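You operate a simulated robot arm through the tools that you are given. There is no shell and no other tool.

Carry out the task below with a simulated robot arm. There is one attempt and no reset: what you move stays moved.

## Task
Slide the ladder aside, put the crate's red tape roll in the red tray and slide the ladder back.
Fine: the roll comes from the green crate under the platform; free the ladder with the yellow knob before you slide it and turn the knob back at the end. Where these are worked on the way, their far stop is far enough and under half their travel is too little: ladder, yellow knob.

The check looks at the end state, three seconds after you hand in, the way a careful person would. Anything else that was tipped, shoved, dropped, spilled or broken makes it a failure.

## Robot
A 7-joint arm with a two-finger parallel gripper, fixed in place. Base frame: the origin is at the foot of the arm, x ahead of it, y to its left, z up; the work surface is at about z = 1.326. Lengths are in m, angles in degrees, forces in N, time in s.
Its first joint turns from -166.0 to 166.0 degrees. Payload 4.4 kg.
The tool frame sits at the grasp point between the pads (the TCP): z along the fingers, y along the line on which they close. The tips reach 0.023 m beyond it. Largest opening 0.094 m; finger width 0.038, thickness 0.01; the body of the gripper, 0.054 by 0.096 m, starts 0.039 m behind the TCP.
Orientation is that of the tool frame in the base frame, as a unit quaternion [w, x, y, z]. With the fingers straight down and closing along the base's y, the tool's x points along the base's -x, its y along +y and its z along -z.

## Interface
- The arm moves only by the tool drive_tool. Its argument "rows" is text: rows parted by semicolons, each of 7 numbers parted by spaces: the opening in per cent of the stroke, from 0 (shut) to 100 (fully open), then the shift along the tool's x, y, z in m, then the turn, a rotation vector about the tool's x, y, z in degrees. In form: grip x y z rx ry rz; .... A call has 1 to 20 rows; each row shifts and turns the commanded pose from where the row before left it, along the tool's axes as they then stand. Rows are played at 5 a second. More than 0.05 m and 8.6 degrees between two rows, or a gripper value outside its range, and nothing of the call is played. A pose out of reach is approached as far as the arm can. The call stops where the force on the tool passes 40 N (or 10 N more than at its start, if that is more) or the arm is blocked; 0.2 s more then pass. The fingers move at their own pace (about 0.072 m/s each) and stop on an object; they squeeze with about 34 N. The grip force told is the motor's: it shows also when the fingers shut on nothing. Time passes only in rows, and 0.2 s behind the last, so rows that do not move let the fingers close. The reply holds the time, the measured pose of the TCP, the force on the tool along the base axes, the opening and the grip force, in the units named above and with some noise, with the torque about the TCP (base axes, N m) and any sound that the robot's microphone picked up, and new pictures: "pictures" is both (left out), scene, wrist or none.
- Cameras (640 x 400 px; columns grow to the right, rows downward): "scene" is fixed at [0.0322, -0.4928, 1.2088]; the picture's right is [0.42, -0.91, 0.00], its down [-0.09, -0.04, -0.99] and it looks along [0.90, 0.42, -0.10] (base axes); focal length 214 px, centre (320, 200). "wrist" rides on the gripper at [0.086, 0.016, -0.074] in the tool frame; the picture's right is [-0.18, 0.98, 0.00], its down [-0.58, -0.11, -0.81] and it looks along [-0.79, -0.15, 0.59] (tool axes); focal length 243 px, centre (320, 200). There is no depth. A picture from a camera that has moved, and an enlarged one, comes with that camera's place and axes in the base frame and with its lens. The place of the scene camera against the robot may be out by one fixed shift of up to 0.025 m in any direction.
- close_up(camera, box): a new picture of the part [left, top, right, bottom] of that camera's present view, enlarged. The clock stands still meanwhile.
- finish_job(): hands the job in; it is judged then, once.

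Nothing tells you positions but the pictures and the camera data. Unless the task says otherwise, let go and move clear before handing in.

The tools are called as name(argument=value, ...) on one line, values as JSON. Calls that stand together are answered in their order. drive_tool: Moves the arm, as the interface text tells. Its arguments: {"type":"object","properties":{"rows":{"type":"string"},"pictures":{"type":"string","enum":["both","scene","wrist","none"]}},"required":["rows"]} The other tools are called the same way: close_up (camera, box) takes an enlarged picture of a part of a camera's view; finish_job () hands the job in.

At the start:

```text
t: 0.0
ee_pos: [0.6443, -0.0926, 1.6128]
tcp_rot: [0.0, 0.0, 1.0, 0.0]
force: [-0.1, 0.1, 1.1]
wrist_torque: [-0.02, 0.04, 0.0]
width: 0.0942
grip_force: 0.0
```

scene: 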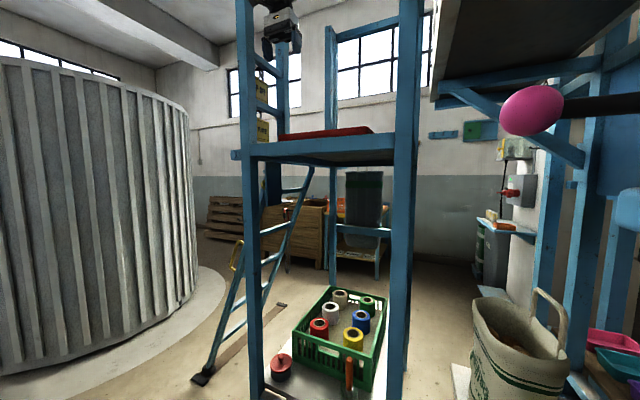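
wrist: 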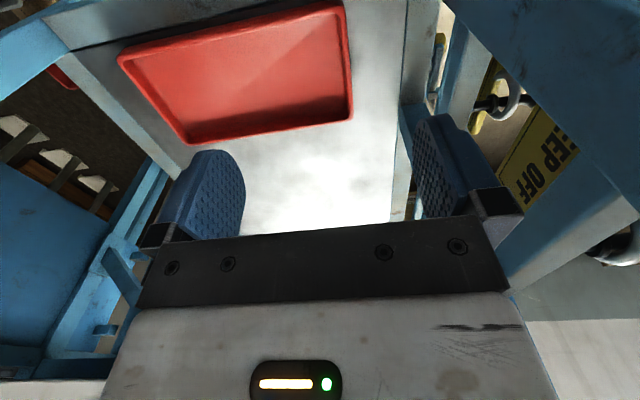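

I see a blue platform with a red tray on top, a green crate of tape rolls below it, and a ladder leaning at the left. I'll look closer before moving anything.

close_up(camera="scene", box=[180, 220, 420, 400])

close_up(camera="scene", box=[180, 100, 420, 260])

close_up(camera="scene", box=[420, 60, 640, 260])

close_up(camera="scene", box=[180, 0, 460, 160])

close_up(camera="wrist", box=[0, 0, 640, 400])

```text
2.22 times, centred on (300, 310) of scene
camera zoom: at [0.0322, -0.4928, 1.2088], right [0.42, -0.91, 0.0], down [-0.09, -0.04, -0.99], along [0.9, 0.42, -0.1], focal length 477 px, centre (364, -44)
```

zoom: 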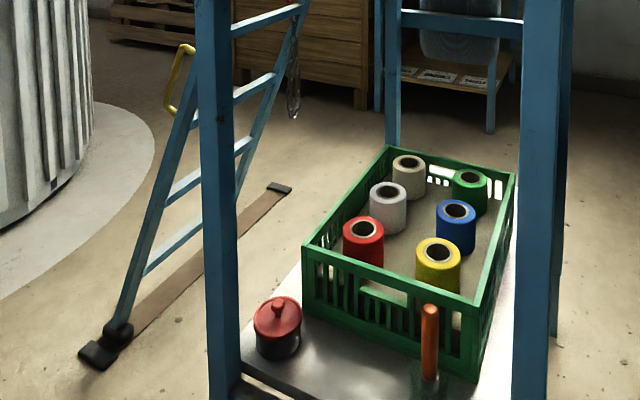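

```text
2.50 times, centred on (300, 180) of scene
camera zoom: at [0.0322, -0.4928, 1.2088], right [0.42, -0.91, 0.0], down [-0.09, -0.04, -0.99], along [0.9, 0.42, -0.1], focal length 536 px, centre (370, 250)
```

zoom: 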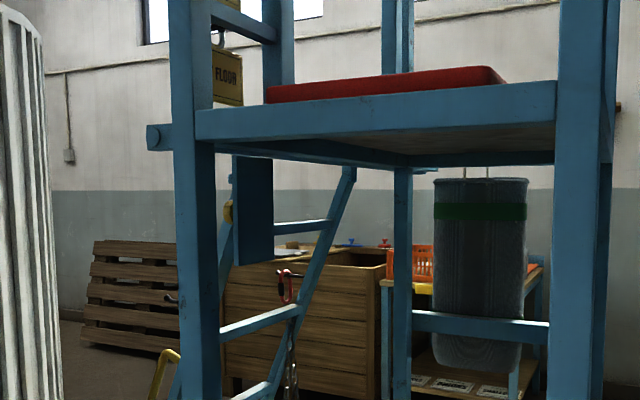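

```text
2.00 times, centred on (530, 160) of scene
camera zoom: at [0.0322, -0.4928, 1.2088], right [0.42, -0.91, 0.0], down [-0.09, -0.04, -0.99], along [0.9, 0.42, -0.1], focal length 429 px, centre (-100, 280)
```

zoom: 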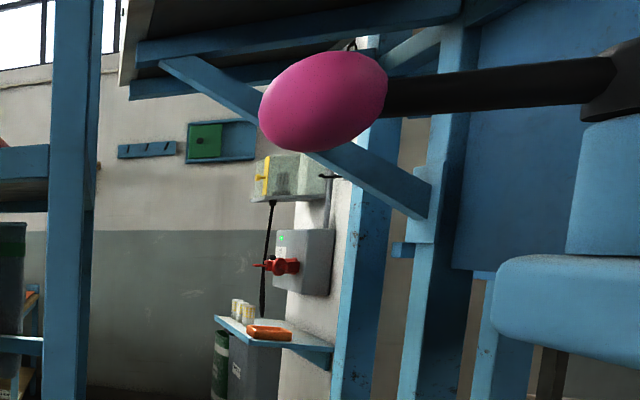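

```text
2.29 times, centred on (320, 80) of scene
camera zoom: at [0.0322, -0.4928, 1.2088], right [0.42, -0.91, 0.0], down [-0.09, -0.04, -0.99], along [0.9, 0.42, -0.1], focal length 490 px, centre (320, 474)
```

zoom: 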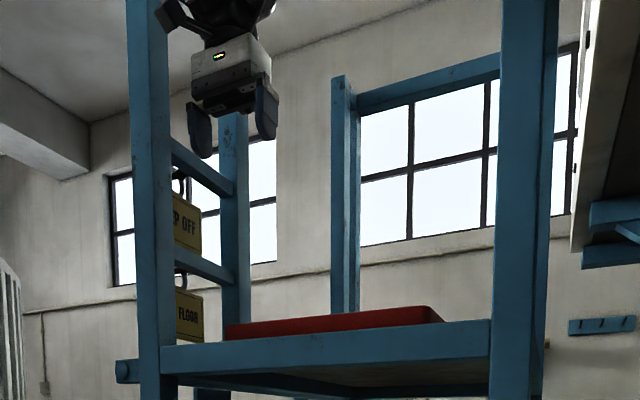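

```text
1.00 times, centred on (320, 200) of wrist (not enlarged: the box is as wide or as high as the picture)
camera zoom: at [0.5582, -0.0765, 1.6881], right [0.18, 0.98, 0.0], down [0.58, -0.11, 0.81], along [0.79, -0.15, -0.59], focal length 243 px, centre (320, 200)
```

zoom: 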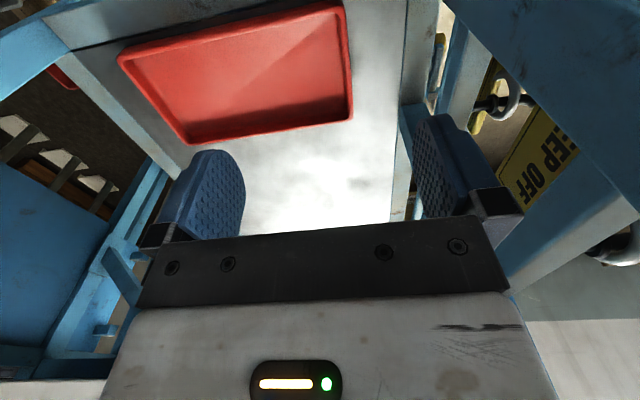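

The platform top is at about z 1.33, with the tray around x 0.65–0.80, y −0.37 to −0.07. The ladder is on the platform's left side and its floor track runs along x. I'll back the hand out and move left to find the ladder and the yellow knob.

drive_tool(rows="100 0.05 0 0 0 0 0; 100 0.05 0 0 0 0 0; 100 0.05 0 0 0 0 0; 100 0.05 0 0 0 0 0; 100 0 0.05 0 0 0 0; 100 0 0.05 0 0 0 0; 100 0 0.05 0 0 0 0; 100 0 0.05 0 0 0 0; 100 0 0.05 0 0 0 0; 100 0 0.05 0 0 0 0; 100 0 0.05 0 0 0 0; 100 0 0.05 0 0 0 0")

```text
t: 2.6
ee_pos: [0.444, 0.3081, 1.6145]
tcp_rot: [0.001, 0.001, 1.0, 0.001]
force: [0.1, 0.1, 1.0]
wrist_torque: [0.03, -0.04, 0.02]
width: 0.0942
grip_force: 0.0
camera wrist: at [0.3589, 0.324, 1.6893], right [0.19, 0.98, 0.0], down [0.58, -0.11, 0.81], along [0.79, -0.15, -0.59], focal length 243 px, centre (320, 200)
```

scene: 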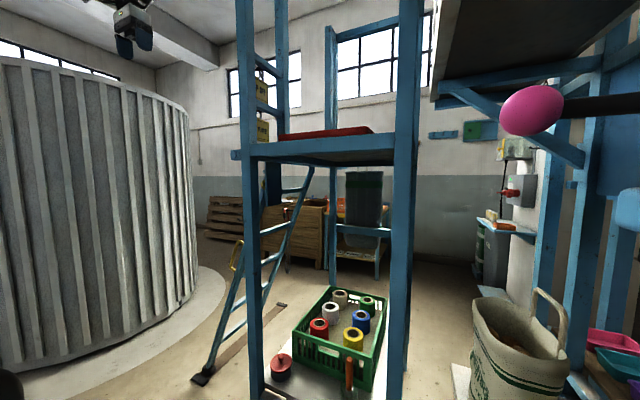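
wrist: 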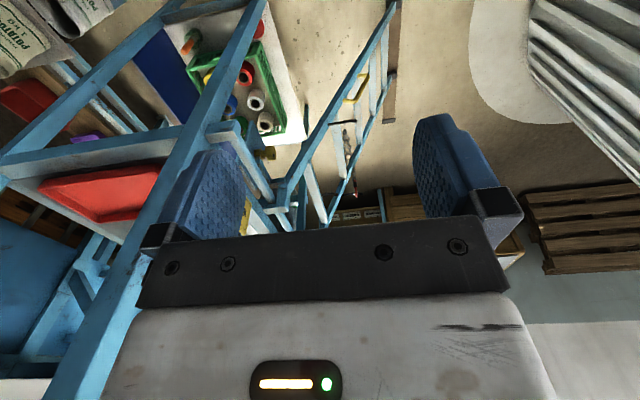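

I can now see the ladder, the crate below and the platform. I'll zoom in on them.

close_up(camera="wrist", box=[140, 0, 420, 175])

close_up(camera="wrist", box=[200, 80, 420, 220])

close_up(camera="wrist", box=[0, 0, 280, 240])

```text
2.29 times, centred on (280, 88) of wrist
camera zoom: at [0.3589, 0.324, 1.6893], right [0.19, 0.98, 0.0], down [0.58, -0.11, 0.81], along [0.79, -0.15, -0.59], focal length 555 px, centre (411, 457)
```

zoom: 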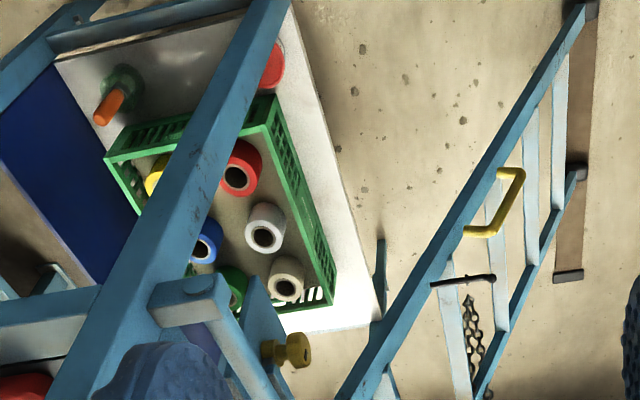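

```text
2.86 times, centred on (310, 150) of wrist
camera zoom: at [0.3589, 0.324, 1.6893], right [0.19, 0.98, 0.0], down [0.58, -0.11, 0.81], along [0.79, -0.15, -0.59], focal length 693 px, centre (349, 343)
```

zoom: 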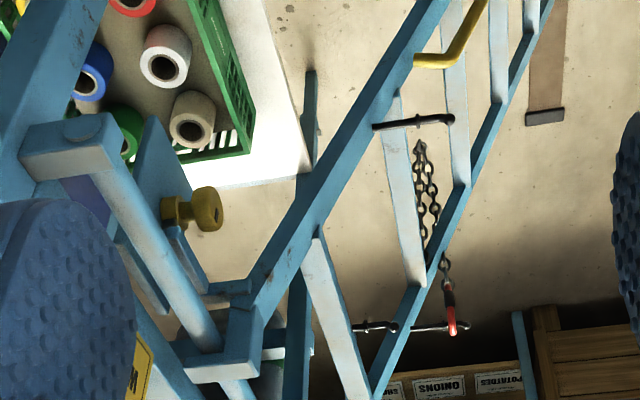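

```text
1.67 times, centred on (140, 120) of wrist
camera zoom: at [0.3589, 0.324, 1.6893], right [0.19, 0.98, 0.0], down [0.58, -0.11, 0.81], along [0.79, -0.15, -0.59], focal length 404 px, centre (620, 333)
```

zoom: 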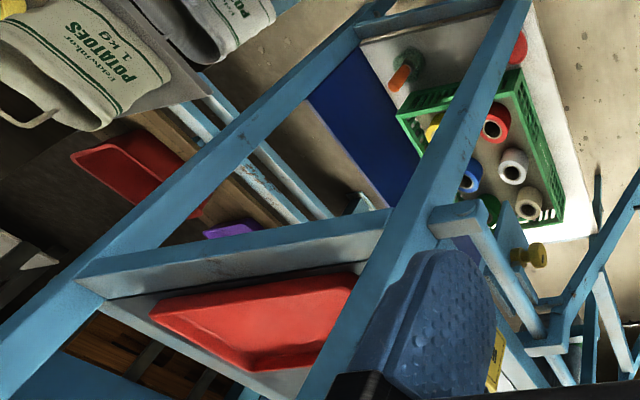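

The yellow knob looks to be near (0.76, 0.12, 1.20), facing left. The ladder has a yellow handle near (0.85, 0.38, 0.82), and the crate's red roll is near (0.84, −0.12, 0.59). I'll view the knob and ladder from the left side.

drive_tool(rows="100 -0.035 0.035 0 0 0 0; 100 -0.035 0.035 0 0 0 0; 100 -0.035 0.035 0 0 0 0; 100 -0.035 0.035 0 0 0 0; 100 -0.035 0.035 0 0 0 0; 100 -0.035 0.035 0 0 0 0; 100 0 0 0 0 0 8.5; 100 0 0 0 0 0 8.5; 100 0 0 0 0 0 8.5; 100 0 0 0 0 0 8.5; 100 0 0 0 0 0 8.5; 100 0 0 0 0 0 8.5; 100 0 0 0 0 0 8.5; 100 0 0 0 0 0 8.5; 100 0 0 0 0 0 0")

```text
t: 5.8
ee_pos: [0.6555, 0.5182, 1.6123]
tcp_rot: [0.0, 0.56, 0.829, 0.0]
force: [0.9, 0.0, -0.2]
wrist_torque: [0.02, 0.03, -0.02]
width: 0.0943
grip_force: 0.0
camera wrist: at [0.6387, 0.6034, 1.6881], right [0.98, 0.2, 0.0], down [0.12, -0.58, 0.81], along [0.16, -0.79, -0.59], focal length 243 px, centre (320, 200)
```

scene: 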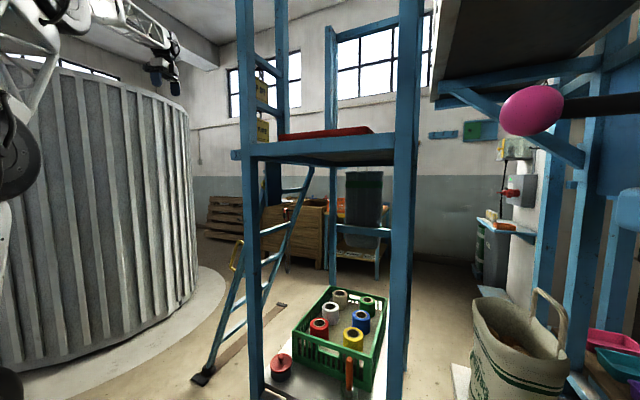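
wrist: 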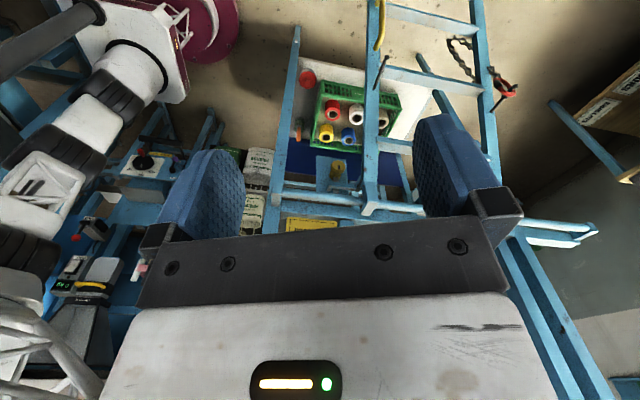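

close_up(camera="wrist", box=[240, 0, 560, 240])

close_up(camera="wrist", box=[260, 130, 440, 250])

close_up(camera="wrist", box=[0, 0, 300, 240])

```text
1.67 times, centred on (400, 120) of wrist
camera zoom: at [0.6387, 0.6034, 1.6881], right [0.98, 0.2, 0.0], down [0.12, -0.58, 0.81], along [0.16, -0.79, -0.59], focal length 404 px, centre (187, 333)
```

zoom: 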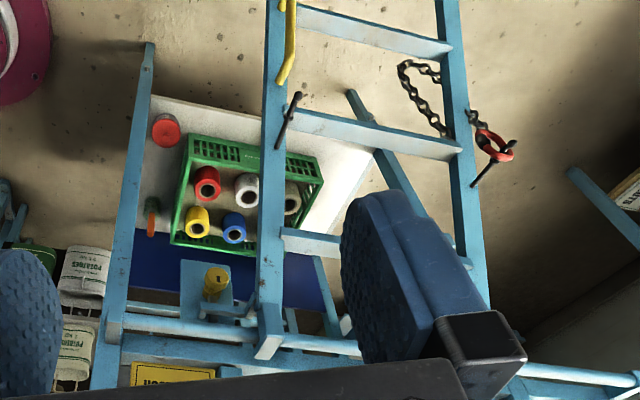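

```text
3.33 times, centred on (350, 190) of wrist
camera zoom: at [0.6387, 0.6034, 1.6881], right [0.98, 0.2, 0.0], down [0.12, -0.58, 0.81], along [0.16, -0.79, -0.59], focal length 809 px, centre (220, 233)
```

zoom: 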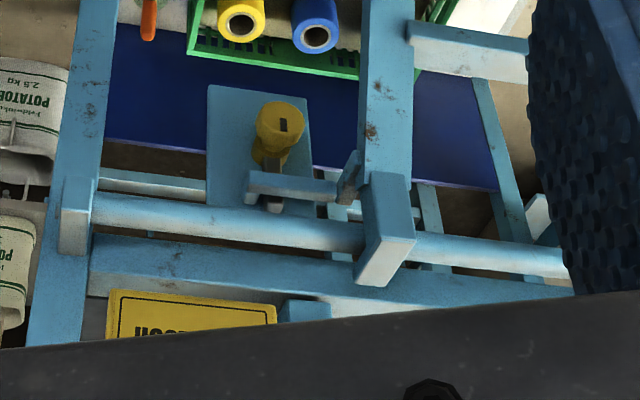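

```text
1.67 times, centred on (150, 120) of wrist
camera zoom: at [0.6387, 0.6034, 1.6881], right [0.98, 0.2, 0.0], down [0.12, -0.58, 0.81], along [0.16, -0.79, -0.59], focal length 404 px, centre (603, 333)
```

zoom: 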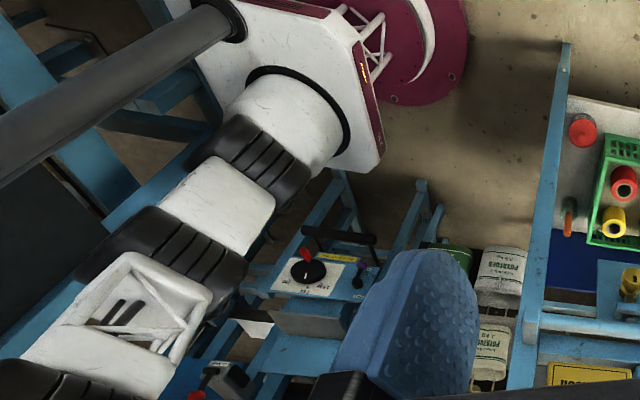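

From here I see the knob with a dark mark on its face, and a latch bar running from the knob toward the ladder's top bracket. I'll lower and tilt the hand for a close look at the knob from the left.

drive_tool(rows="100 0 0 0 0 0 7.3; 100 0 0 0 0 0 7.3; 100 0 0 0 0 0 7.3; 100 -0.023 0.011 0.035 0 0 0; 100 -0.023 0.011 0.035 0 0 0; 100 -0.023 0.011 0.035 0 0 0; 100 -0.023 0.011 0.035 0 0 0; 100 -0.023 0.011 0.035 0 0 0; 100 -0.023 0.011 0.035 0 0 0; 100 0 0 0 0 -7.5 0; 100 0 0 0 0 -7.5 0; 100 0 0 0 0 -7.5 0; 100 0 0 0 0 -7.5 0; 100 0 0 0 0 -7.5 0; 100 0 0 0 0 -7.5 0; 100 0 0 0 0 0 0")

```text
t: 9.2
ee_pos: [0.7215, 0.3799, 1.4016]
tcp_rot: [0.271, 0.653, 0.653, -0.271]
force: [1.0, 0.0, 0.0]
wrist_torque: [0.01, 0.0, -0.01]
width: 0.0941
grip_force: 0.1
camera wrist: at [0.7375, 0.4931, 1.3947], right [0.98, -0.13, 0.13], down [-0.11, 0.16, 0.98], along [-0.15, -0.98, 0.14], focal length 243 px, centre (320, 200)
```

scene: 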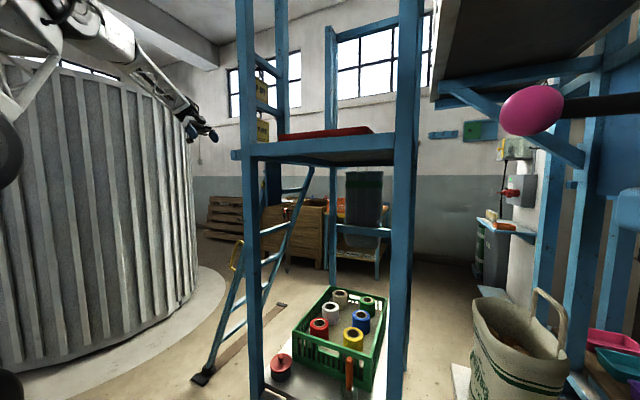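
wrist: 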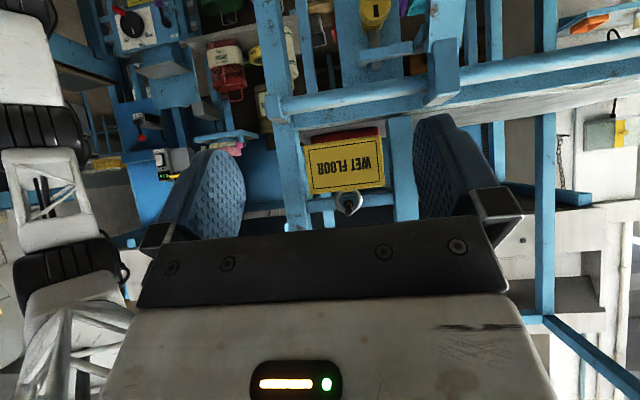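

close_up(camera="wrist", box=[280, 0, 520, 150])

```text
2.67 times, centred on (400, 75) of wrist
camera zoom: at [0.7375, 0.4931, 1.3947], right [0.98, -0.13, 0.13], down [-0.11, 0.16, 0.98], along [-0.15, -0.98, 0.14], focal length 647 px, centre (107, 533)
```

zoom: 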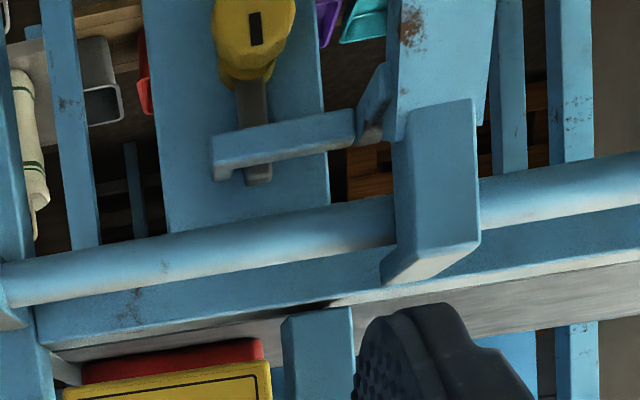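

The pin on the knob points up and stops a hook arm that reaches from the ladder's near rail. The knob face is at about (0.793, 0.113, 1.197). I'll go a bit closer to measure the clearances.

drive_tool(rows="100 0 0 0 0 8.33 0; 100 0 0 0 0 8.33 0; 100 0 0 0 0 8.33 0; 100 -0.0343 0.0134 0.0178 0 0 0; 100 -0.0343 0.0134 0.0178 0 0 0; 100 -0.0343 0.0134 0.0178 0 0 0; 100 -0.0343 0.0134 0.0178 0 0 0; 100 0 0 0 0 0 0", pictures="wrist")

```text
t: 11.0
ee_pos: [0.7742, 0.2247, 1.3825]
tcp_rot: [0.123, 0.695, 0.697, -0.123]
force: [0.7, 0.2, 0.3]
wrist_torque: [0.02, 0.0, -0.01]
width: 0.0937
grip_force: 0.0
camera wrist: at [0.7904, 0.3319, 1.4244], right [0.98, -0.17, 0.06], down [-0.11, -0.27, 0.96], along [-0.15, -0.95, -0.28], focal length 243 px, centre (320, 200)
```

wrist: 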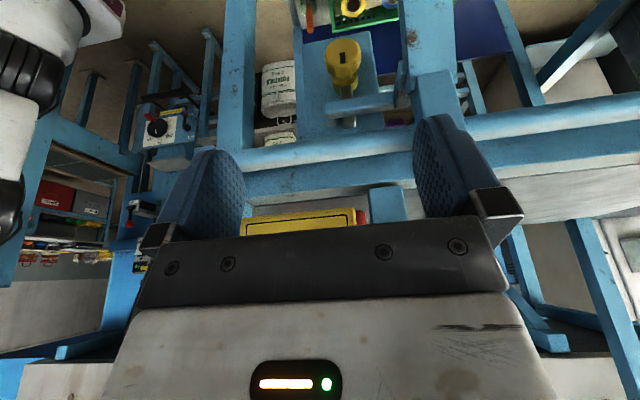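

close_up(camera="wrist", box=[280, 10, 480, 150])

close_up(camera="wrist", box=[300, 20, 420, 140])

```text
2.86 times, centred on (380, 80) of wrist
camera zoom: at [0.7904, 0.3319, 1.4244], right [0.98, -0.17, 0.06], down [-0.11, -0.27, 0.96], along [-0.15, -0.95, -0.28], focal length 693 px, centre (149, 543)
```

zoom: 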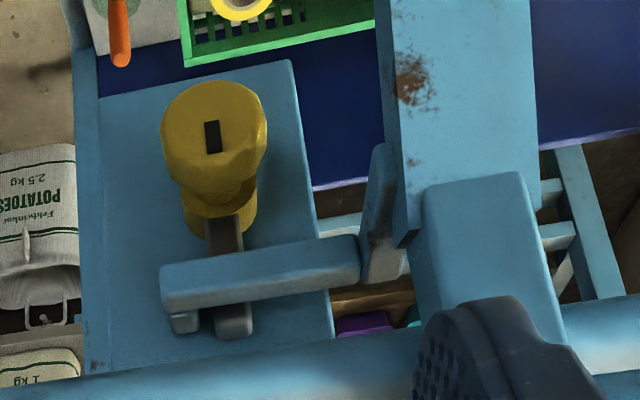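

```text
3.33 times, centred on (360, 80) of wrist
camera zoom: at [0.7904, 0.3319, 1.4244], right [0.98, -0.17, 0.06], down [-0.11, -0.27, 0.96], along [-0.15, -0.95, -0.28], focal length 809 px, centre (187, 600)
```

zoom: 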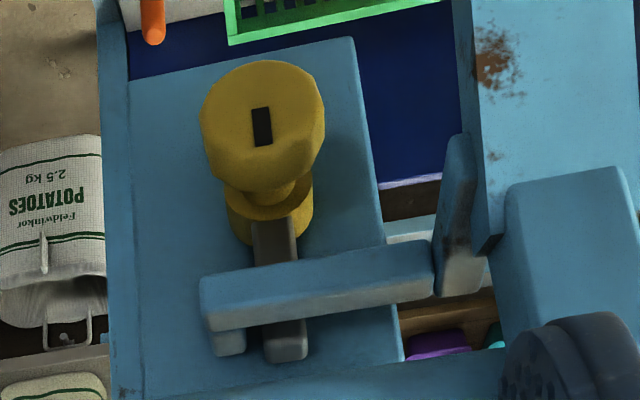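

The pin leans behind the ladder's hook and has to swing toward +x. The knob axis is at x≈0.793, z≈1.191 and the head spans y≈0.085–0.113. Next I'll point the hand along −y with the fingers near vertical, standing off from the knob.

drive_tool(rows="100 0.0382 -0.0033 0.0074 0 0 0; 100 0.0382 -0.0033 0.0074 0 0 0; 100 0.0382 -0.0033 0.0074 0 0 0; 100 0 0 0 0 -7.78 0; 100 0 0 0 0 -7.78 0; 100 0 0 0 0 -7.78 0; 100 0 0 0 0 -7.78 0; 100 0 0 0 0 -7.78 0; 100 0 0 0 0 -7.78 0; 100 0 0 0 0 -7.78 0; 100 0 0 0 0 -7.78 0; 100 0 0 0 0 -7.78 0; 100 0 0 0 0 0 -8.57; 100 0 0 0 0 0 -8.57; 100 0 0 0 0 0 -8.57; 100 0 0 0 0 0 -8.57; 100 0 0 0 0 0 -8.57; 100 0 0 0 0 0 -8.57; 100 0 0 0 0 0 -8.57; 100 0 0 0 0 0 0")

```text
t: 15.2
ee_pos: [0.7532, 0.3165, 1.275]
tcp_rot: [0.168, 0.196, 0.735, -0.627]
force: [0.5, 0.9, -0.1]
wrist_torque: [-0.02, 0.02, 0.05]
width: 0.094
grip_force: 0.2
out of reach, approached as far as the arm can: row 11, 12
camera wrist: at [0.6868, 0.3989, 1.2323], right [0.65, 0.12, -0.75], down [0.45, 0.74, 0.51], along [0.61, -0.67, 0.42], focal length 243 px, centre (320, 200)
```

scene: 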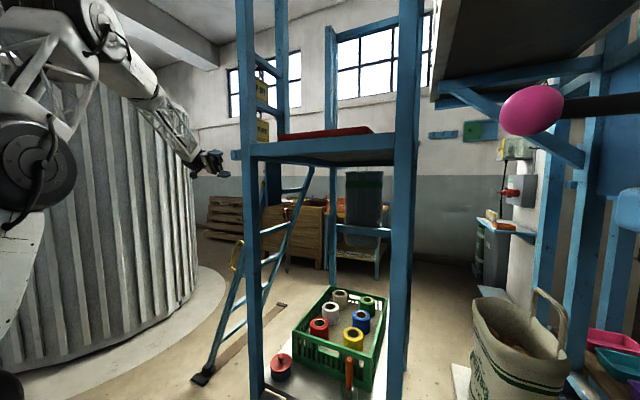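
wrist: 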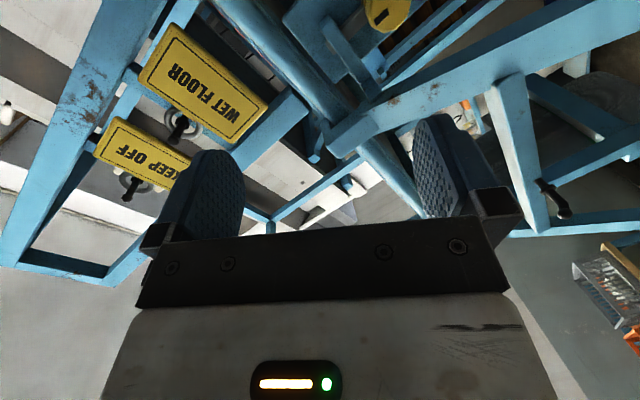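

The hand reached about 81° of tilt, so it points 9° below horizontal. I'll narrow the fingers, move to a stand-off in front of the knob and try to correct the tilt.

drive_tool(rows="62 -0.0006 0.019 0.032 0 0 0; 62 -0.0006 0.019 0.032 0 0 0; 62 -0.0006 0.019 0.032 0 0 0; 62 -0.0006 0.019 0.028 0 0 0; 62 0 0 0 3.92 -2.26 0; 62 0 0 0 3.92 -2.26 0; 62 0 0 0 0 0 0", pictures="wrist")

```text
t: 16.8
ee_pos: [0.7946, 0.2047, 1.1926]
tcp_rot: [0.184, 0.182, 0.684, -0.682]
force: [-0.1, -1.6, -0.6]
wrist_torque: [0.01, 0.02, 0.02]
width: 0.0581
grip_force: 0.1
camera wrist: at [0.7276, 0.2793, 1.1367], right [0.65, 0.0, -0.76], down [0.45, 0.81, 0.39], along [0.61, -0.59, 0.53], focal length 243 px, centre (320, 200)
```

wrist: 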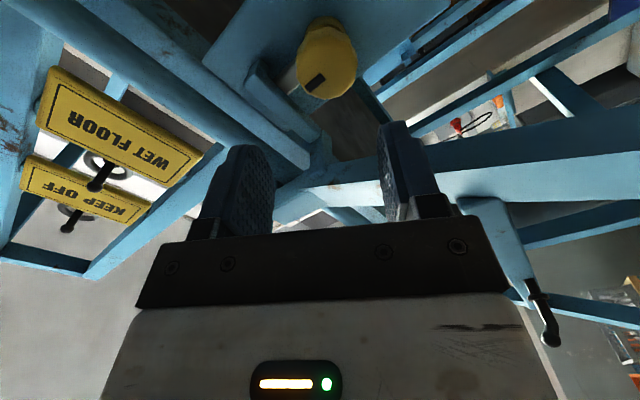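

close_up(camera="wrist", box=[200, 0, 440, 180])

```text
2.22 times, centred on (320, 90) of wrist
camera zoom: at [0.7276, 0.2793, 1.1367], right [0.65, 0.0, -0.76], down [0.45, 0.81, 0.39], along [0.61, -0.59, 0.53], focal length 539 px, centre (320, 444)
```

zoom: 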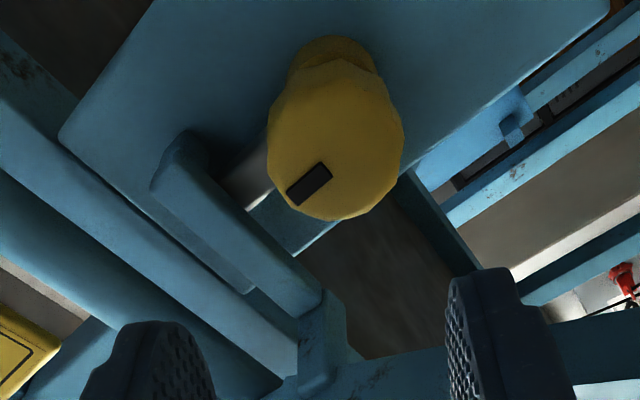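

The hand now points straight along −y and I see the knob face clearly, with its centre at about (0.792, 1.187) in x and z. I'll move in toward it and check before closing.

drive_tool(rows="62 0.0025 0.00175 0.03 0 0 0; 62 0.0025 0.00175 0.03 0 0 0; 62 0 0 0.01 0 0 0; 62 0 0 0 0 0 0", pictures="wrist")

```text
t: 17.8
ee_pos: [0.7916, 0.1352, 1.1882]
tcp_rot: [0.184, 0.182, 0.684, -0.682]
force: [-0.6, 1.0, 0.5]
wrist_torque: [-0.01, 0.03, 0.01]
width: 0.0584
grip_force: 0.1
camera wrist: at [0.7254, 0.209, 1.1323], right [0.65, 0.0, -0.76], down [0.45, 0.81, 0.39], along [0.61, -0.59, 0.52], focal length 243 px, centre (320, 200)
```

wrist: 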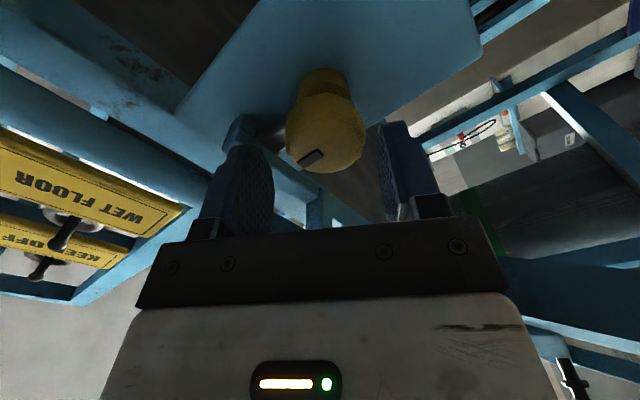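

close_up(camera="wrist", box=[190, 50, 430, 230])

```text
2.22 times, centred on (310, 140) of wrist
camera zoom: at [0.7254, 0.209, 1.1323], right [0.65, 0.0, -0.76], down [0.45, 0.81, 0.39], along [0.61, -0.59, 0.52], focal length 539 px, centre (342, 333)
```

zoom: 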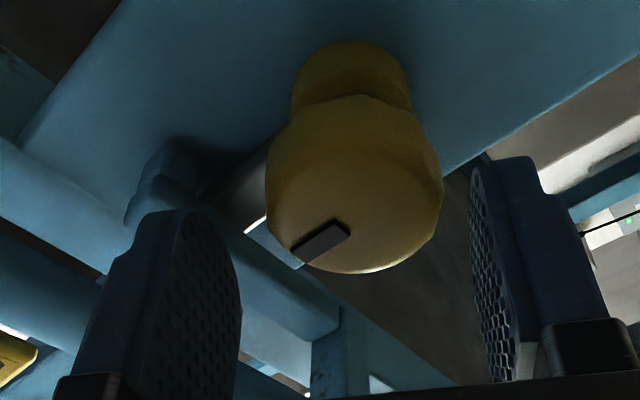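

drive_tool(rows="62 0 0 0.01 0 0 0; 62 0 0 0.009 0 0 0; 62 0 0 0 0 0 0", pictures="wrist")

```text
t: 18.6
ee_pos: [0.7906, 0.116, 1.1873]
tcp_rot: [0.185, 0.183, 0.683, -0.683]
force: [-0.5, 0.5, -0.3]
wrist_torque: [-0.02, 0.01, -0.01]
width: 0.0584
grip_force: 0.0
camera wrist: at [0.7251, 0.1901, 1.1323], right [0.65, 0.0, -0.76], down [0.45, 0.81, 0.39], along [0.61, -0.59, 0.52], focal length 243 px, centre (320, 200)
```

wrist: 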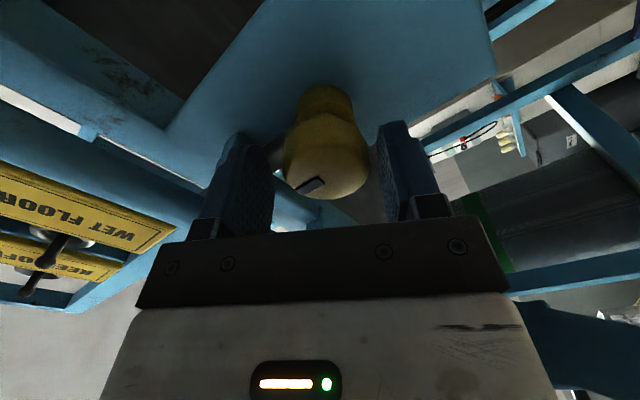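

drive_tool(rows="0 0 0 0 0 0 0; 0 0 0 0 0 0 0; 0 0 0 0 0 0 0", pictures="wrist")

```text
t: 19.2
ee_pos: [0.7923, 0.1151, 1.185]
tcp_rot: [0.183, 0.181, 0.684, -0.683]
force: [19.3, 0.4, -4.2]
wrist_torque: [-0.22, -0.09, 0.72]
width: 0.0415
grip_force: 45.5
stopped in row 2: the force on the tool passed its limit at 42 N (the readings are from after the stop); the commanded pose is now the measured one
camera wrist: at [0.7257, 0.1899, 1.1295], right [0.65, 0.0, -0.76], down [0.45, 0.81, 0.38], along [0.62, -0.59, 0.52], focal length 243 px, centre (320, 200)
```

wrist: 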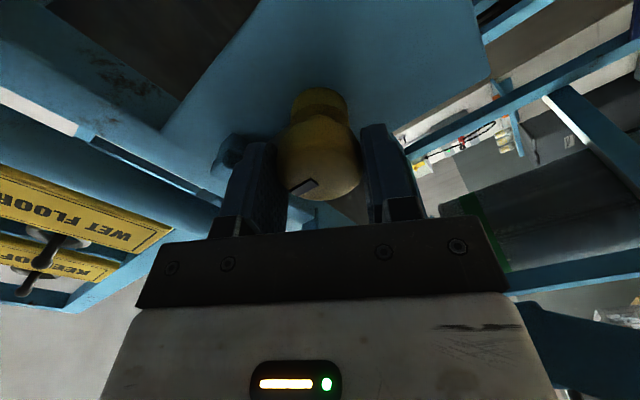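

drive_tool(rows="0 -0.0015 0.001 0 0 0 0; 0 0 0 0 0 0 0", pictures="none")

```text
t: 19.9
ee_pos: [0.7926, 0.1165, 1.1853]
tcp_rot: [-0.183, -0.181, -0.683, 0.684]
force: [-8.6, -0.4, 1.8]
wrist_torque: [-0.21, -0.03, -0.4]
width: 0.0414
grip_force: 45.3
stopped in row 2: the force on the tool passed its limit at 42 N (the readings are from after the stop); the commanded pose is now the measured one
```

drive_tool(rows="0 0 0 0 0 0 0; 0 0 0 0 0 0 0", pictures="none")

```text
t: 20.5
ee_pos: [0.7931, 0.1168, 1.1854]
tcp_rot: [-0.182, -0.182, -0.683, 0.683]
force: [-18.6, -0.8, 4.4]
wrist_torque: [-0.72, -0.01, -0.23]
width: 0.0416
grip_force: 44.9
```

drive_tool(rows="0 0.00043 -0.00025 0 0 0 0; 0 0 0 0 0 0 -2; 0 0 0 0 0 0 -2; 0 0 0 0 0 0 -2; 0 0 0 0 0 0 -2", pictures="wrist")

```text
t: 21.7
ee_pos: [0.7926, 0.1166, 1.1841]
tcp_rot: [0.134, 0.133, 0.695, -0.694]
force: [-7.2, 4.4, 6.4]
wrist_torque: [-0.07, -1.15, -0.2]
width: 0.0416
grip_force: 44.8
camera wrist: at [0.7189, 0.19, 1.1395], right [0.54, 0.0, -0.84], down [0.5, 0.81, 0.32], along [0.68, -0.59, 0.43], focal length 243 px, centre (320, 200)
```

wrist: 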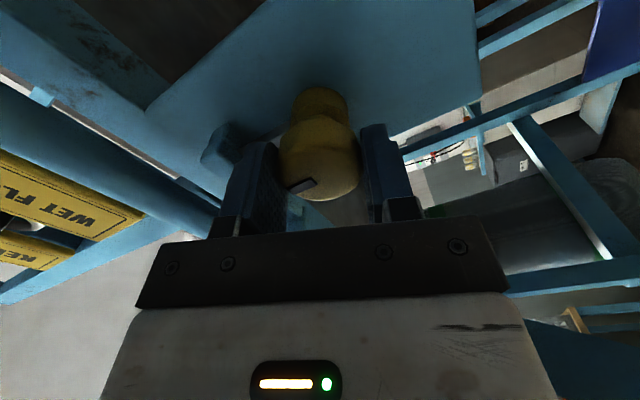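

drive_tool(rows="0 0 0 0 0 0 -3; 0 0 0 0 0 0 -3; 0 0 0 0 0 0 -3; 0 0 0 0 0 0 -3; 0 0 0 0 0 0 -3", pictures="wrist")

```text
t: 22.9
ee_pos: [0.793, 0.1156, 1.1856]
tcp_rot: [0.044, 0.041, 0.706, -0.705]
force: [-5.0, -3.8, 9.0]
wrist_torque: [-0.13, -1.12, -0.1]
width: 0.0415
grip_force: 44.9
camera wrist: at [0.7093, 0.1896, 1.1601], right [0.3, 0.0, -0.95], down [0.56, 0.81, 0.18], along [0.77, -0.59, 0.24], focal length 243 px, centre (320, 200)
```

wrist: 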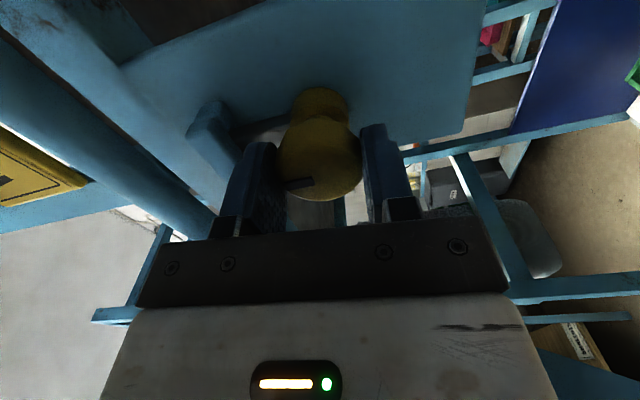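

drive_tool(rows="0 0 0 0 0 0 -4; 0 0 0 0 0 0 -4; 0 0 0 0 0 0 -4; 0 0 0 0 0 0 -4; 0 0 0 0 0 0 -4; 0 0 0 0 0 0 -4; 0 0 0 0 0 0 -4; 0 0 0 0 0 0 -4; 0 0 0 0 0 0 -4", pictures="wrist")

close_up(camera="wrist", box=[150, 50, 450, 250])

```text
t: 24.9
ee_pos: [0.7914, 0.1175, 1.1845]
tcp_rot: [0.179, 0.181, -0.684, 0.684]
force: [-0.1, 4.5, -12.6]
wrist_torque: [0.27, -1.15, 0.02]
width: 0.0414
grip_force: 45.5
camera wrist: at [0.7097, 0.19, 1.2142], right [-0.32, 0.0, -0.95], down [0.56, 0.81, -0.19], along [0.76, -0.59, -0.26], focal length 243 px, centre (320, 200)
```

wrist: 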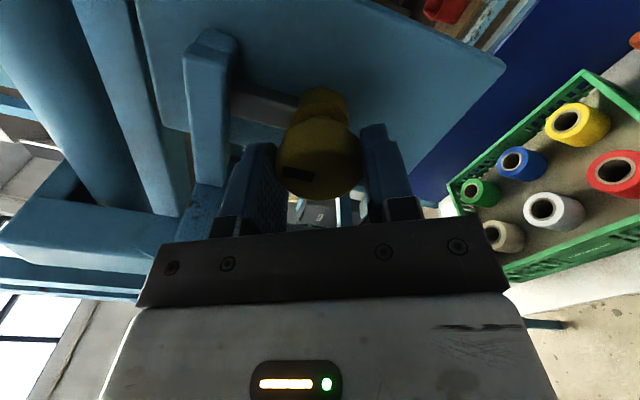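

```text
2.00 times, centred on (300, 150) of wrist
camera zoom: at [0.7097, 0.19, 1.2142], right [-0.32, 0.0, -0.95], down [0.56, 0.81, -0.19], along [0.76, -0.59, -0.26], focal length 485 px, centre (360, 300)
```

zoom: 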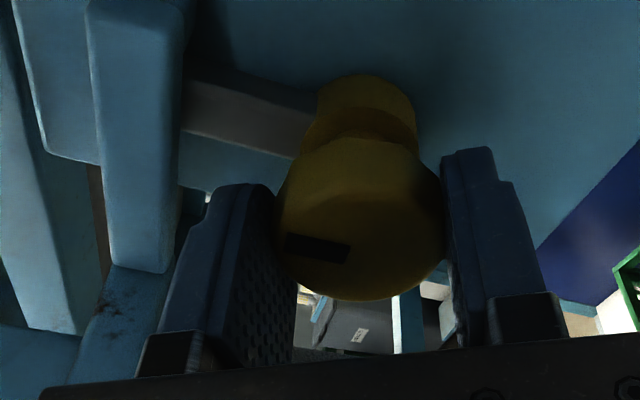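

The fingers slipped around the knob: the mark and pin still point up, so the knob hasn't turned in this direction. I'll turn the hand back the other way and see whether the knob follows.

drive_tool(rows="0 0 0 0 0 0 3; 0 0 0 0 0 0 3; 0 0 0 0 0 0 3; 0 0 0 0 0 0 3; 0 0 0 0 0 0 3", pictures="wrist")

close_up(camera="wrist", box=[150, 50, 450, 250])

```text
t: 26.1
ee_pos: [0.7935, 0.1154, 1.1841]
tcp_rot: [-0.087, -0.088, 0.702, -0.701]
force: [12.4, 15.6, -13.9]
wrist_torque: [0.48, -0.01, 1.01]
width: 0.0414
grip_force: 45.5
camera wrist: at [0.7052, 0.1899, 1.1916], right [-0.06, 0.0, -1.0], down [0.59, 0.81, -0.04], along [0.81, -0.59, -0.05], focal length 243 px, centre (320, 200)
```

wrist: 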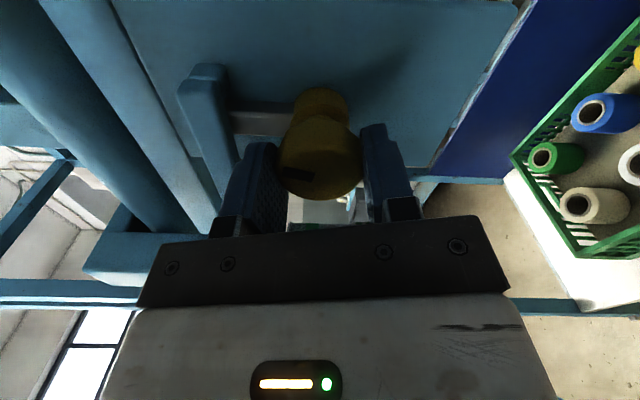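

```text
2.00 times, centred on (300, 150) of wrist
camera zoom: at [0.7052, 0.1899, 1.1916], right [-0.06, 0.0, -1.0], down [0.59, 0.81, -0.04], along [0.81, -0.59, -0.05], focal length 485 px, centre (360, 300)
```

zoom: 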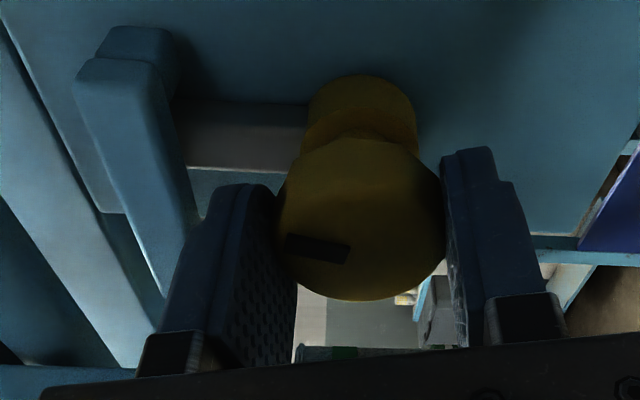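

close_up(camera="wrist", box=[220, 80, 380, 210])

```text
3.08 times, centred on (300, 145) of wrist
camera zoom: at [0.7052, 0.1899, 1.1916], right [-0.06, 0.0, -1.0], down [0.59, 0.81, -0.04], along [0.81, -0.59, -0.05], focal length 746 px, centre (382, 369)
```

zoom: 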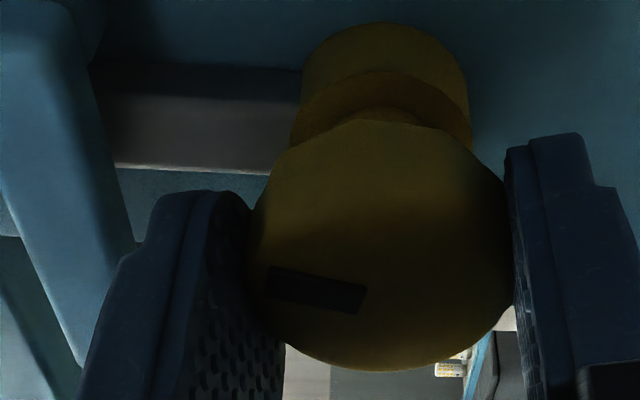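

The mark has now turned about 14° with the hand and there's almost no resisting torque, so the knob turns in this direction. I'll continue this way.

drive_tool(rows="0 0 0 0 0 0 3; 0 0 0 0 0 0 3; 0 0 0 0 0 0 3; 0 0 0 0 0 0 3; 0 0 0 0 0 0 3", pictures="wrist")

close_up(camera="wrist", box=[180, 50, 380, 210])

```text
t: 27.3
ee_pos: [0.7918, 0.1155, 1.1847]
tcp_rot: [0.006, 0.006, 0.707, -0.707]
force: [10.3, -1.3, 1.3]
wrist_torque: [0.0, -0.01, -1.15]
width: 0.0415
grip_force: 45.4
camera wrist: at [0.7069, 0.1899, 1.1688], right [0.2, 0.0, -0.98], down [0.58, 0.81, 0.12], along [0.79, -0.59, 0.16], focal length 243 px, centre (320, 200)
```

wrist: 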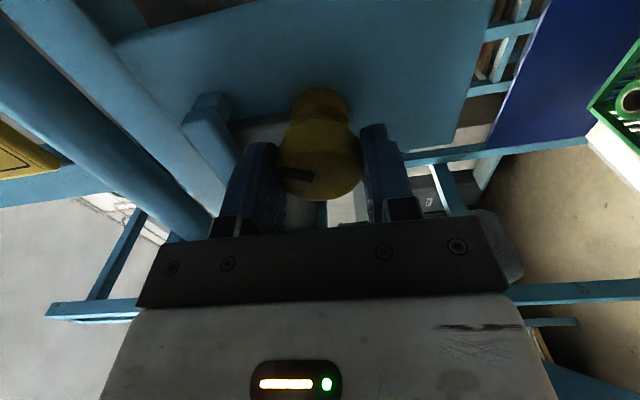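

```text
2.50 times, centred on (280, 130) of wrist
camera zoom: at [0.7069, 0.1899, 1.1688], right [0.2, 0.0, -0.98], down [0.58, 0.81, 0.12], along [0.79, -0.59, 0.16], focal length 606 px, centre (420, 375)
```

zoom: 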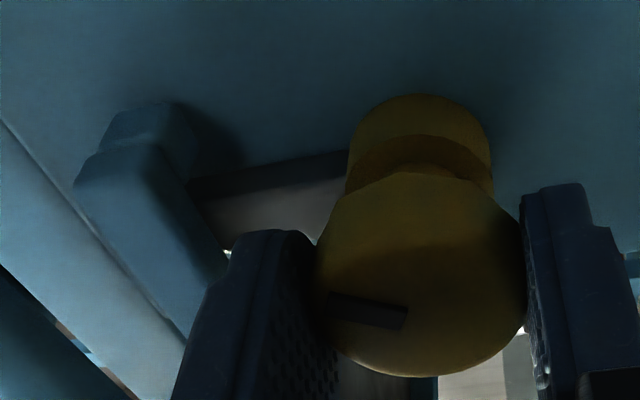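

The knob follows the hand and is now about 30° round. I'll keep going.

drive_tool(rows="0 0 0 0 0 0 4; 0 0 0 0 0 0 4; 0 0 0 0 0 0 4; 0 0 0 0 0 0 4; 0 0 0 0 0 0 4; 0 0 0 0 0 0 4; 0 0 0 0 0 0 4", pictures="wrist")

close_up(camera="wrist", box=[180, 50, 380, 210])

```text
t: 28.9
ee_pos: [0.7914, 0.116, 1.1851]
tcp_rot: [-0.177, -0.176, -0.684, 0.685]
force: [1.4, -2.8, 10.6]
wrist_torque: [-0.09, 0.05, 0.27]
width: 0.0414
grip_force: 45.4
camera wrist: at [0.725, 0.1899, 1.1306], right [0.64, 0.0, -0.77], down [0.46, 0.81, 0.38], along [0.62, -0.59, 0.51], focal length 243 px, centre (320, 200)
```

wrist: 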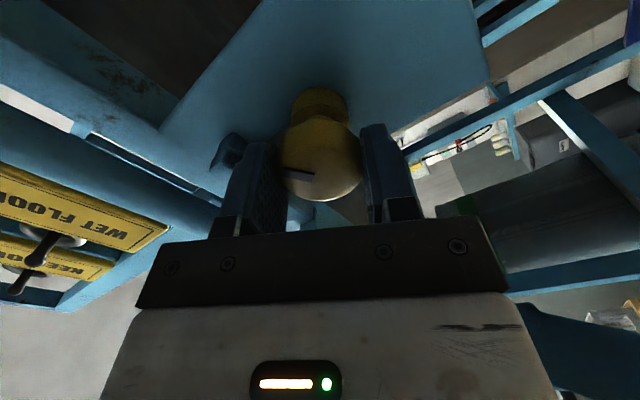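

```text
2.50 times, centred on (280, 130) of wrist
camera zoom: at [0.725, 0.1899, 1.1306], right [0.64, 0.0, -0.77], down [0.46, 0.81, 0.38], along [0.62, -0.59, 0.51], focal length 606 px, centre (420, 375)
```

zoom: 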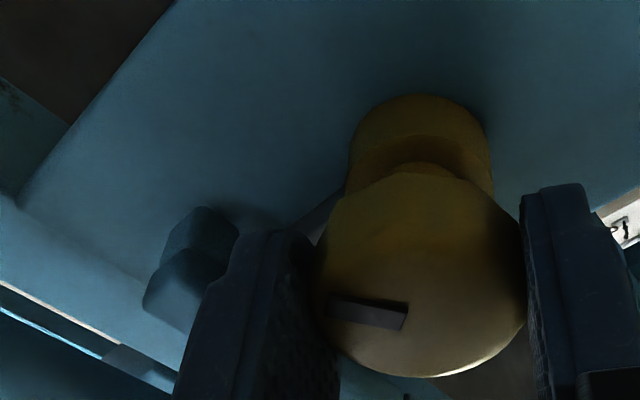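

The mark is now about 59° round and the turn is still free. I'll open, roll the hand back and re-grip to continue past 90°.

drive_tool(rows="62 0 0 0 0 0 0; 62 0 0 0 0 0 0; 62 0 0 0 0 0 -8.43; 62 0 0 0 0 0 -8.43; 62 0 0 0 0 0 -8.43; 62 0 0 0 0 0 -8.43; 62 0 0 0 0 0 -8.43; 62 0 0 0 0 0 -8.43; 62 0 0 0 0 0 -8.43; 62 0 0 0 0 0 0", pictures="wrist")

close_up(camera="wrist", box=[150, 50, 390, 220])

```text
t: 31.1
ee_pos: [0.7923, 0.1156, 1.1857]
tcp_rot: [-0.184, -0.186, 0.682, -0.682]
force: [0.2, -0.6, 0.4]
wrist_torque: [-0.04, 0.03, 0.01]
width: 0.0582
grip_force: 0.0
camera wrist: at [0.7105, 0.1899, 1.2159], right [-0.34, 0.0, -0.94], down [0.56, 0.81, -0.2], along [0.76, -0.59, -0.27], focal length 243 px, centre (320, 200)
```

wrist: 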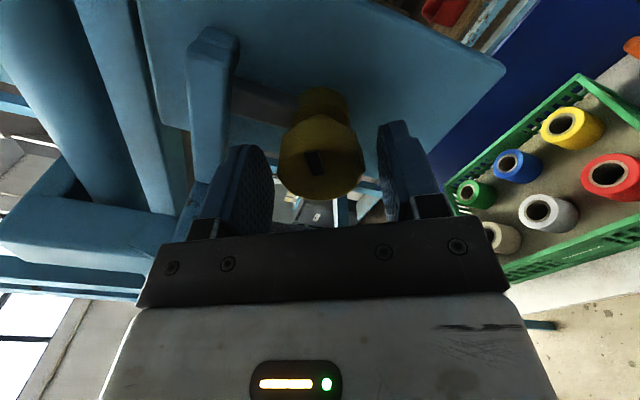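

```text
2.35 times, centred on (270, 135) of wrist
camera zoom: at [0.7105, 0.1899, 1.2159], right [-0.34, 0.0, -0.94], down [0.56, 0.81, -0.2], along [0.76, -0.59, -0.27], focal length 571 px, centre (438, 353)
```

zoom: 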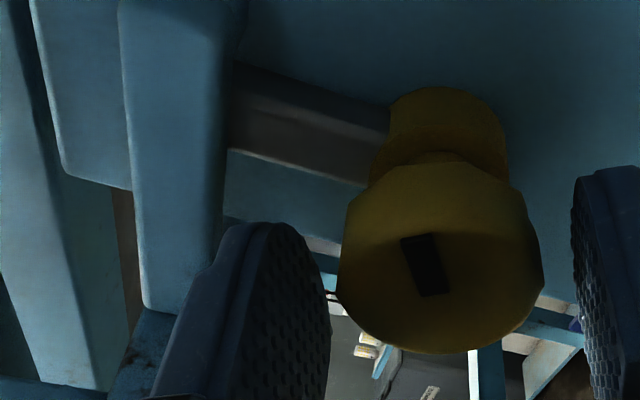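

drive_tool(rows="0 0 0 0 0 0 0; 0 0 0 0 0 0 0; 0 0 0 0 0 0 0", pictures="none")

```text
t: 31.9
ee_pos: [0.7921, 0.1159, 1.1846]
tcp_rot: [0.184, 0.185, -0.682, 0.683]
force: [-7.5, -0.2, -6.4]
wrist_torque: [0.24, 0.02, -0.36]
width: 0.0416
grip_force: 45.1
```

drive_tool(rows="0 0 0 0 0 0 4; 0 0 0 0 0 0 4; 0 0 0 0 0 0 4; 0 0 0 0 0 0 4; 0 0 0 0 0 0 4; 0 0 0 0 0 0 4; 0 0 0 0 0 0 4; 0 0 0 0 0 0 4", pictures="wrist")

close_up(camera="wrist", box=[150, 50, 390, 220])

```text
t: 33.7
ee_pos: [0.7939, 0.1166, 1.1842]
tcp_rot: [0.011, 0.01, 0.707, -0.707]
force: [-9.8, 1.0, -11.5]
wrist_torque: [0.22, -0.03, 1.01]
width: 0.0418
grip_force: 45.0
camera wrist: at [0.7074, 0.1899, 1.1674], right [0.22, 0.0, -0.98], down [0.58, 0.81, 0.13], along [0.79, -0.59, 0.17], focal length 243 px, centre (320, 200)
```

wrist: 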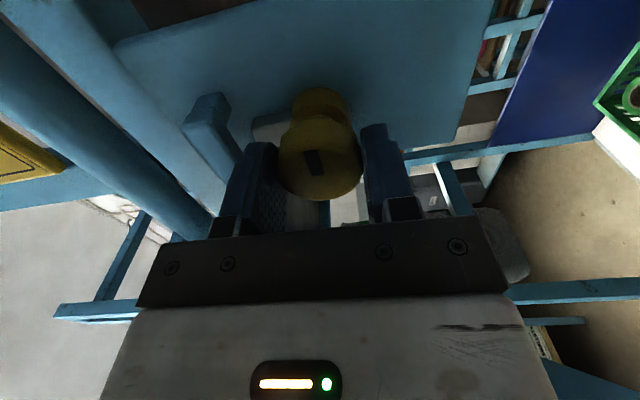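

```text
2.35 times, centred on (270, 135) of wrist
camera zoom: at [0.7074, 0.1899, 1.1674], right [0.22, 0.0, -0.98], down [0.58, 0.81, 0.13], along [0.79, -0.59, 0.17], focal length 571 px, centre (438, 353)
```

zoom: 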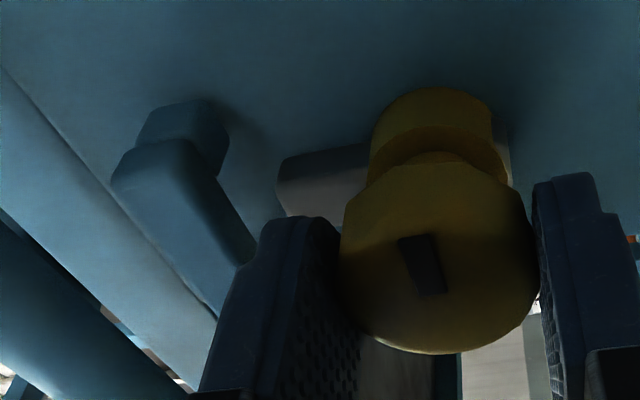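

The gray bolt is sliding down out of the hook as the knob turns. I'll go on to the knob's stop.

drive_tool(rows="0 0 0 0 0 0 4; 0 0 0 0 0 0 4; 0 0 0 0 0 0 4; 0 0 0 0 0 0 4; 0 0 0 0 0 0 4; 0 0 0 0 0 0 4; 0 0 0 0 0 0 4", pictures="wrist")

close_up(camera="wrist", box=[150, 50, 390, 220])

```text
t: 35.3
ee_pos: [0.7936, 0.1158, 1.1845]
tcp_rot: [0.182, 0.181, 0.684, -0.683]
force: [0.6, 1.0, 0.4]
wrist_torque: [-0.08, 1.14, 0.0]
width: 0.0414
grip_force: 44.3
camera wrist: at [0.7261, 0.1901, 1.1296], right [0.65, 0.0, -0.76], down [0.45, 0.81, 0.38], along [0.61, -0.59, 0.52], focal length 243 px, centre (320, 200)
```

wrist: 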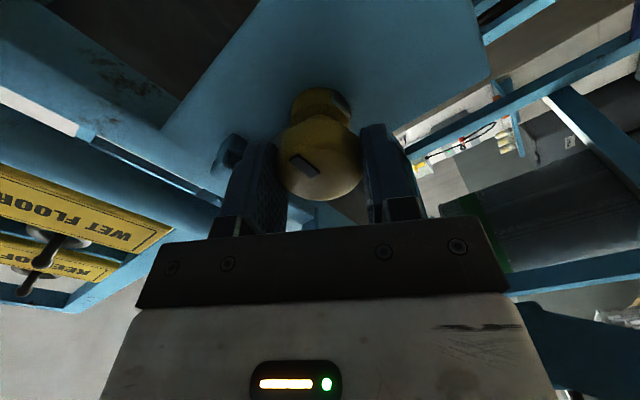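

```text
2.35 times, centred on (270, 135) of wrist
camera zoom: at [0.7261, 0.1901, 1.1296], right [0.65, 0.0, -0.76], down [0.45, 0.81, 0.38], along [0.61, -0.59, 0.52], focal length 571 px, centre (438, 353)
```

zoom: 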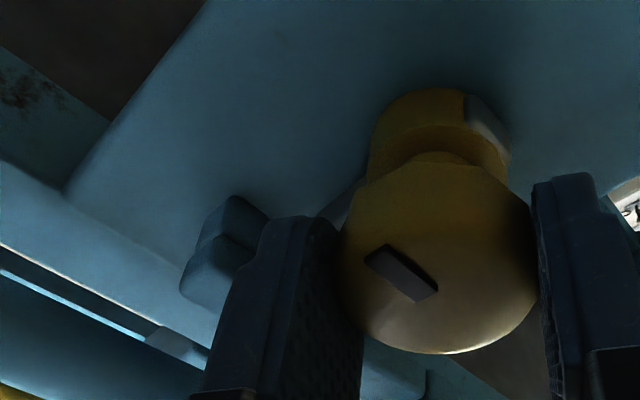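

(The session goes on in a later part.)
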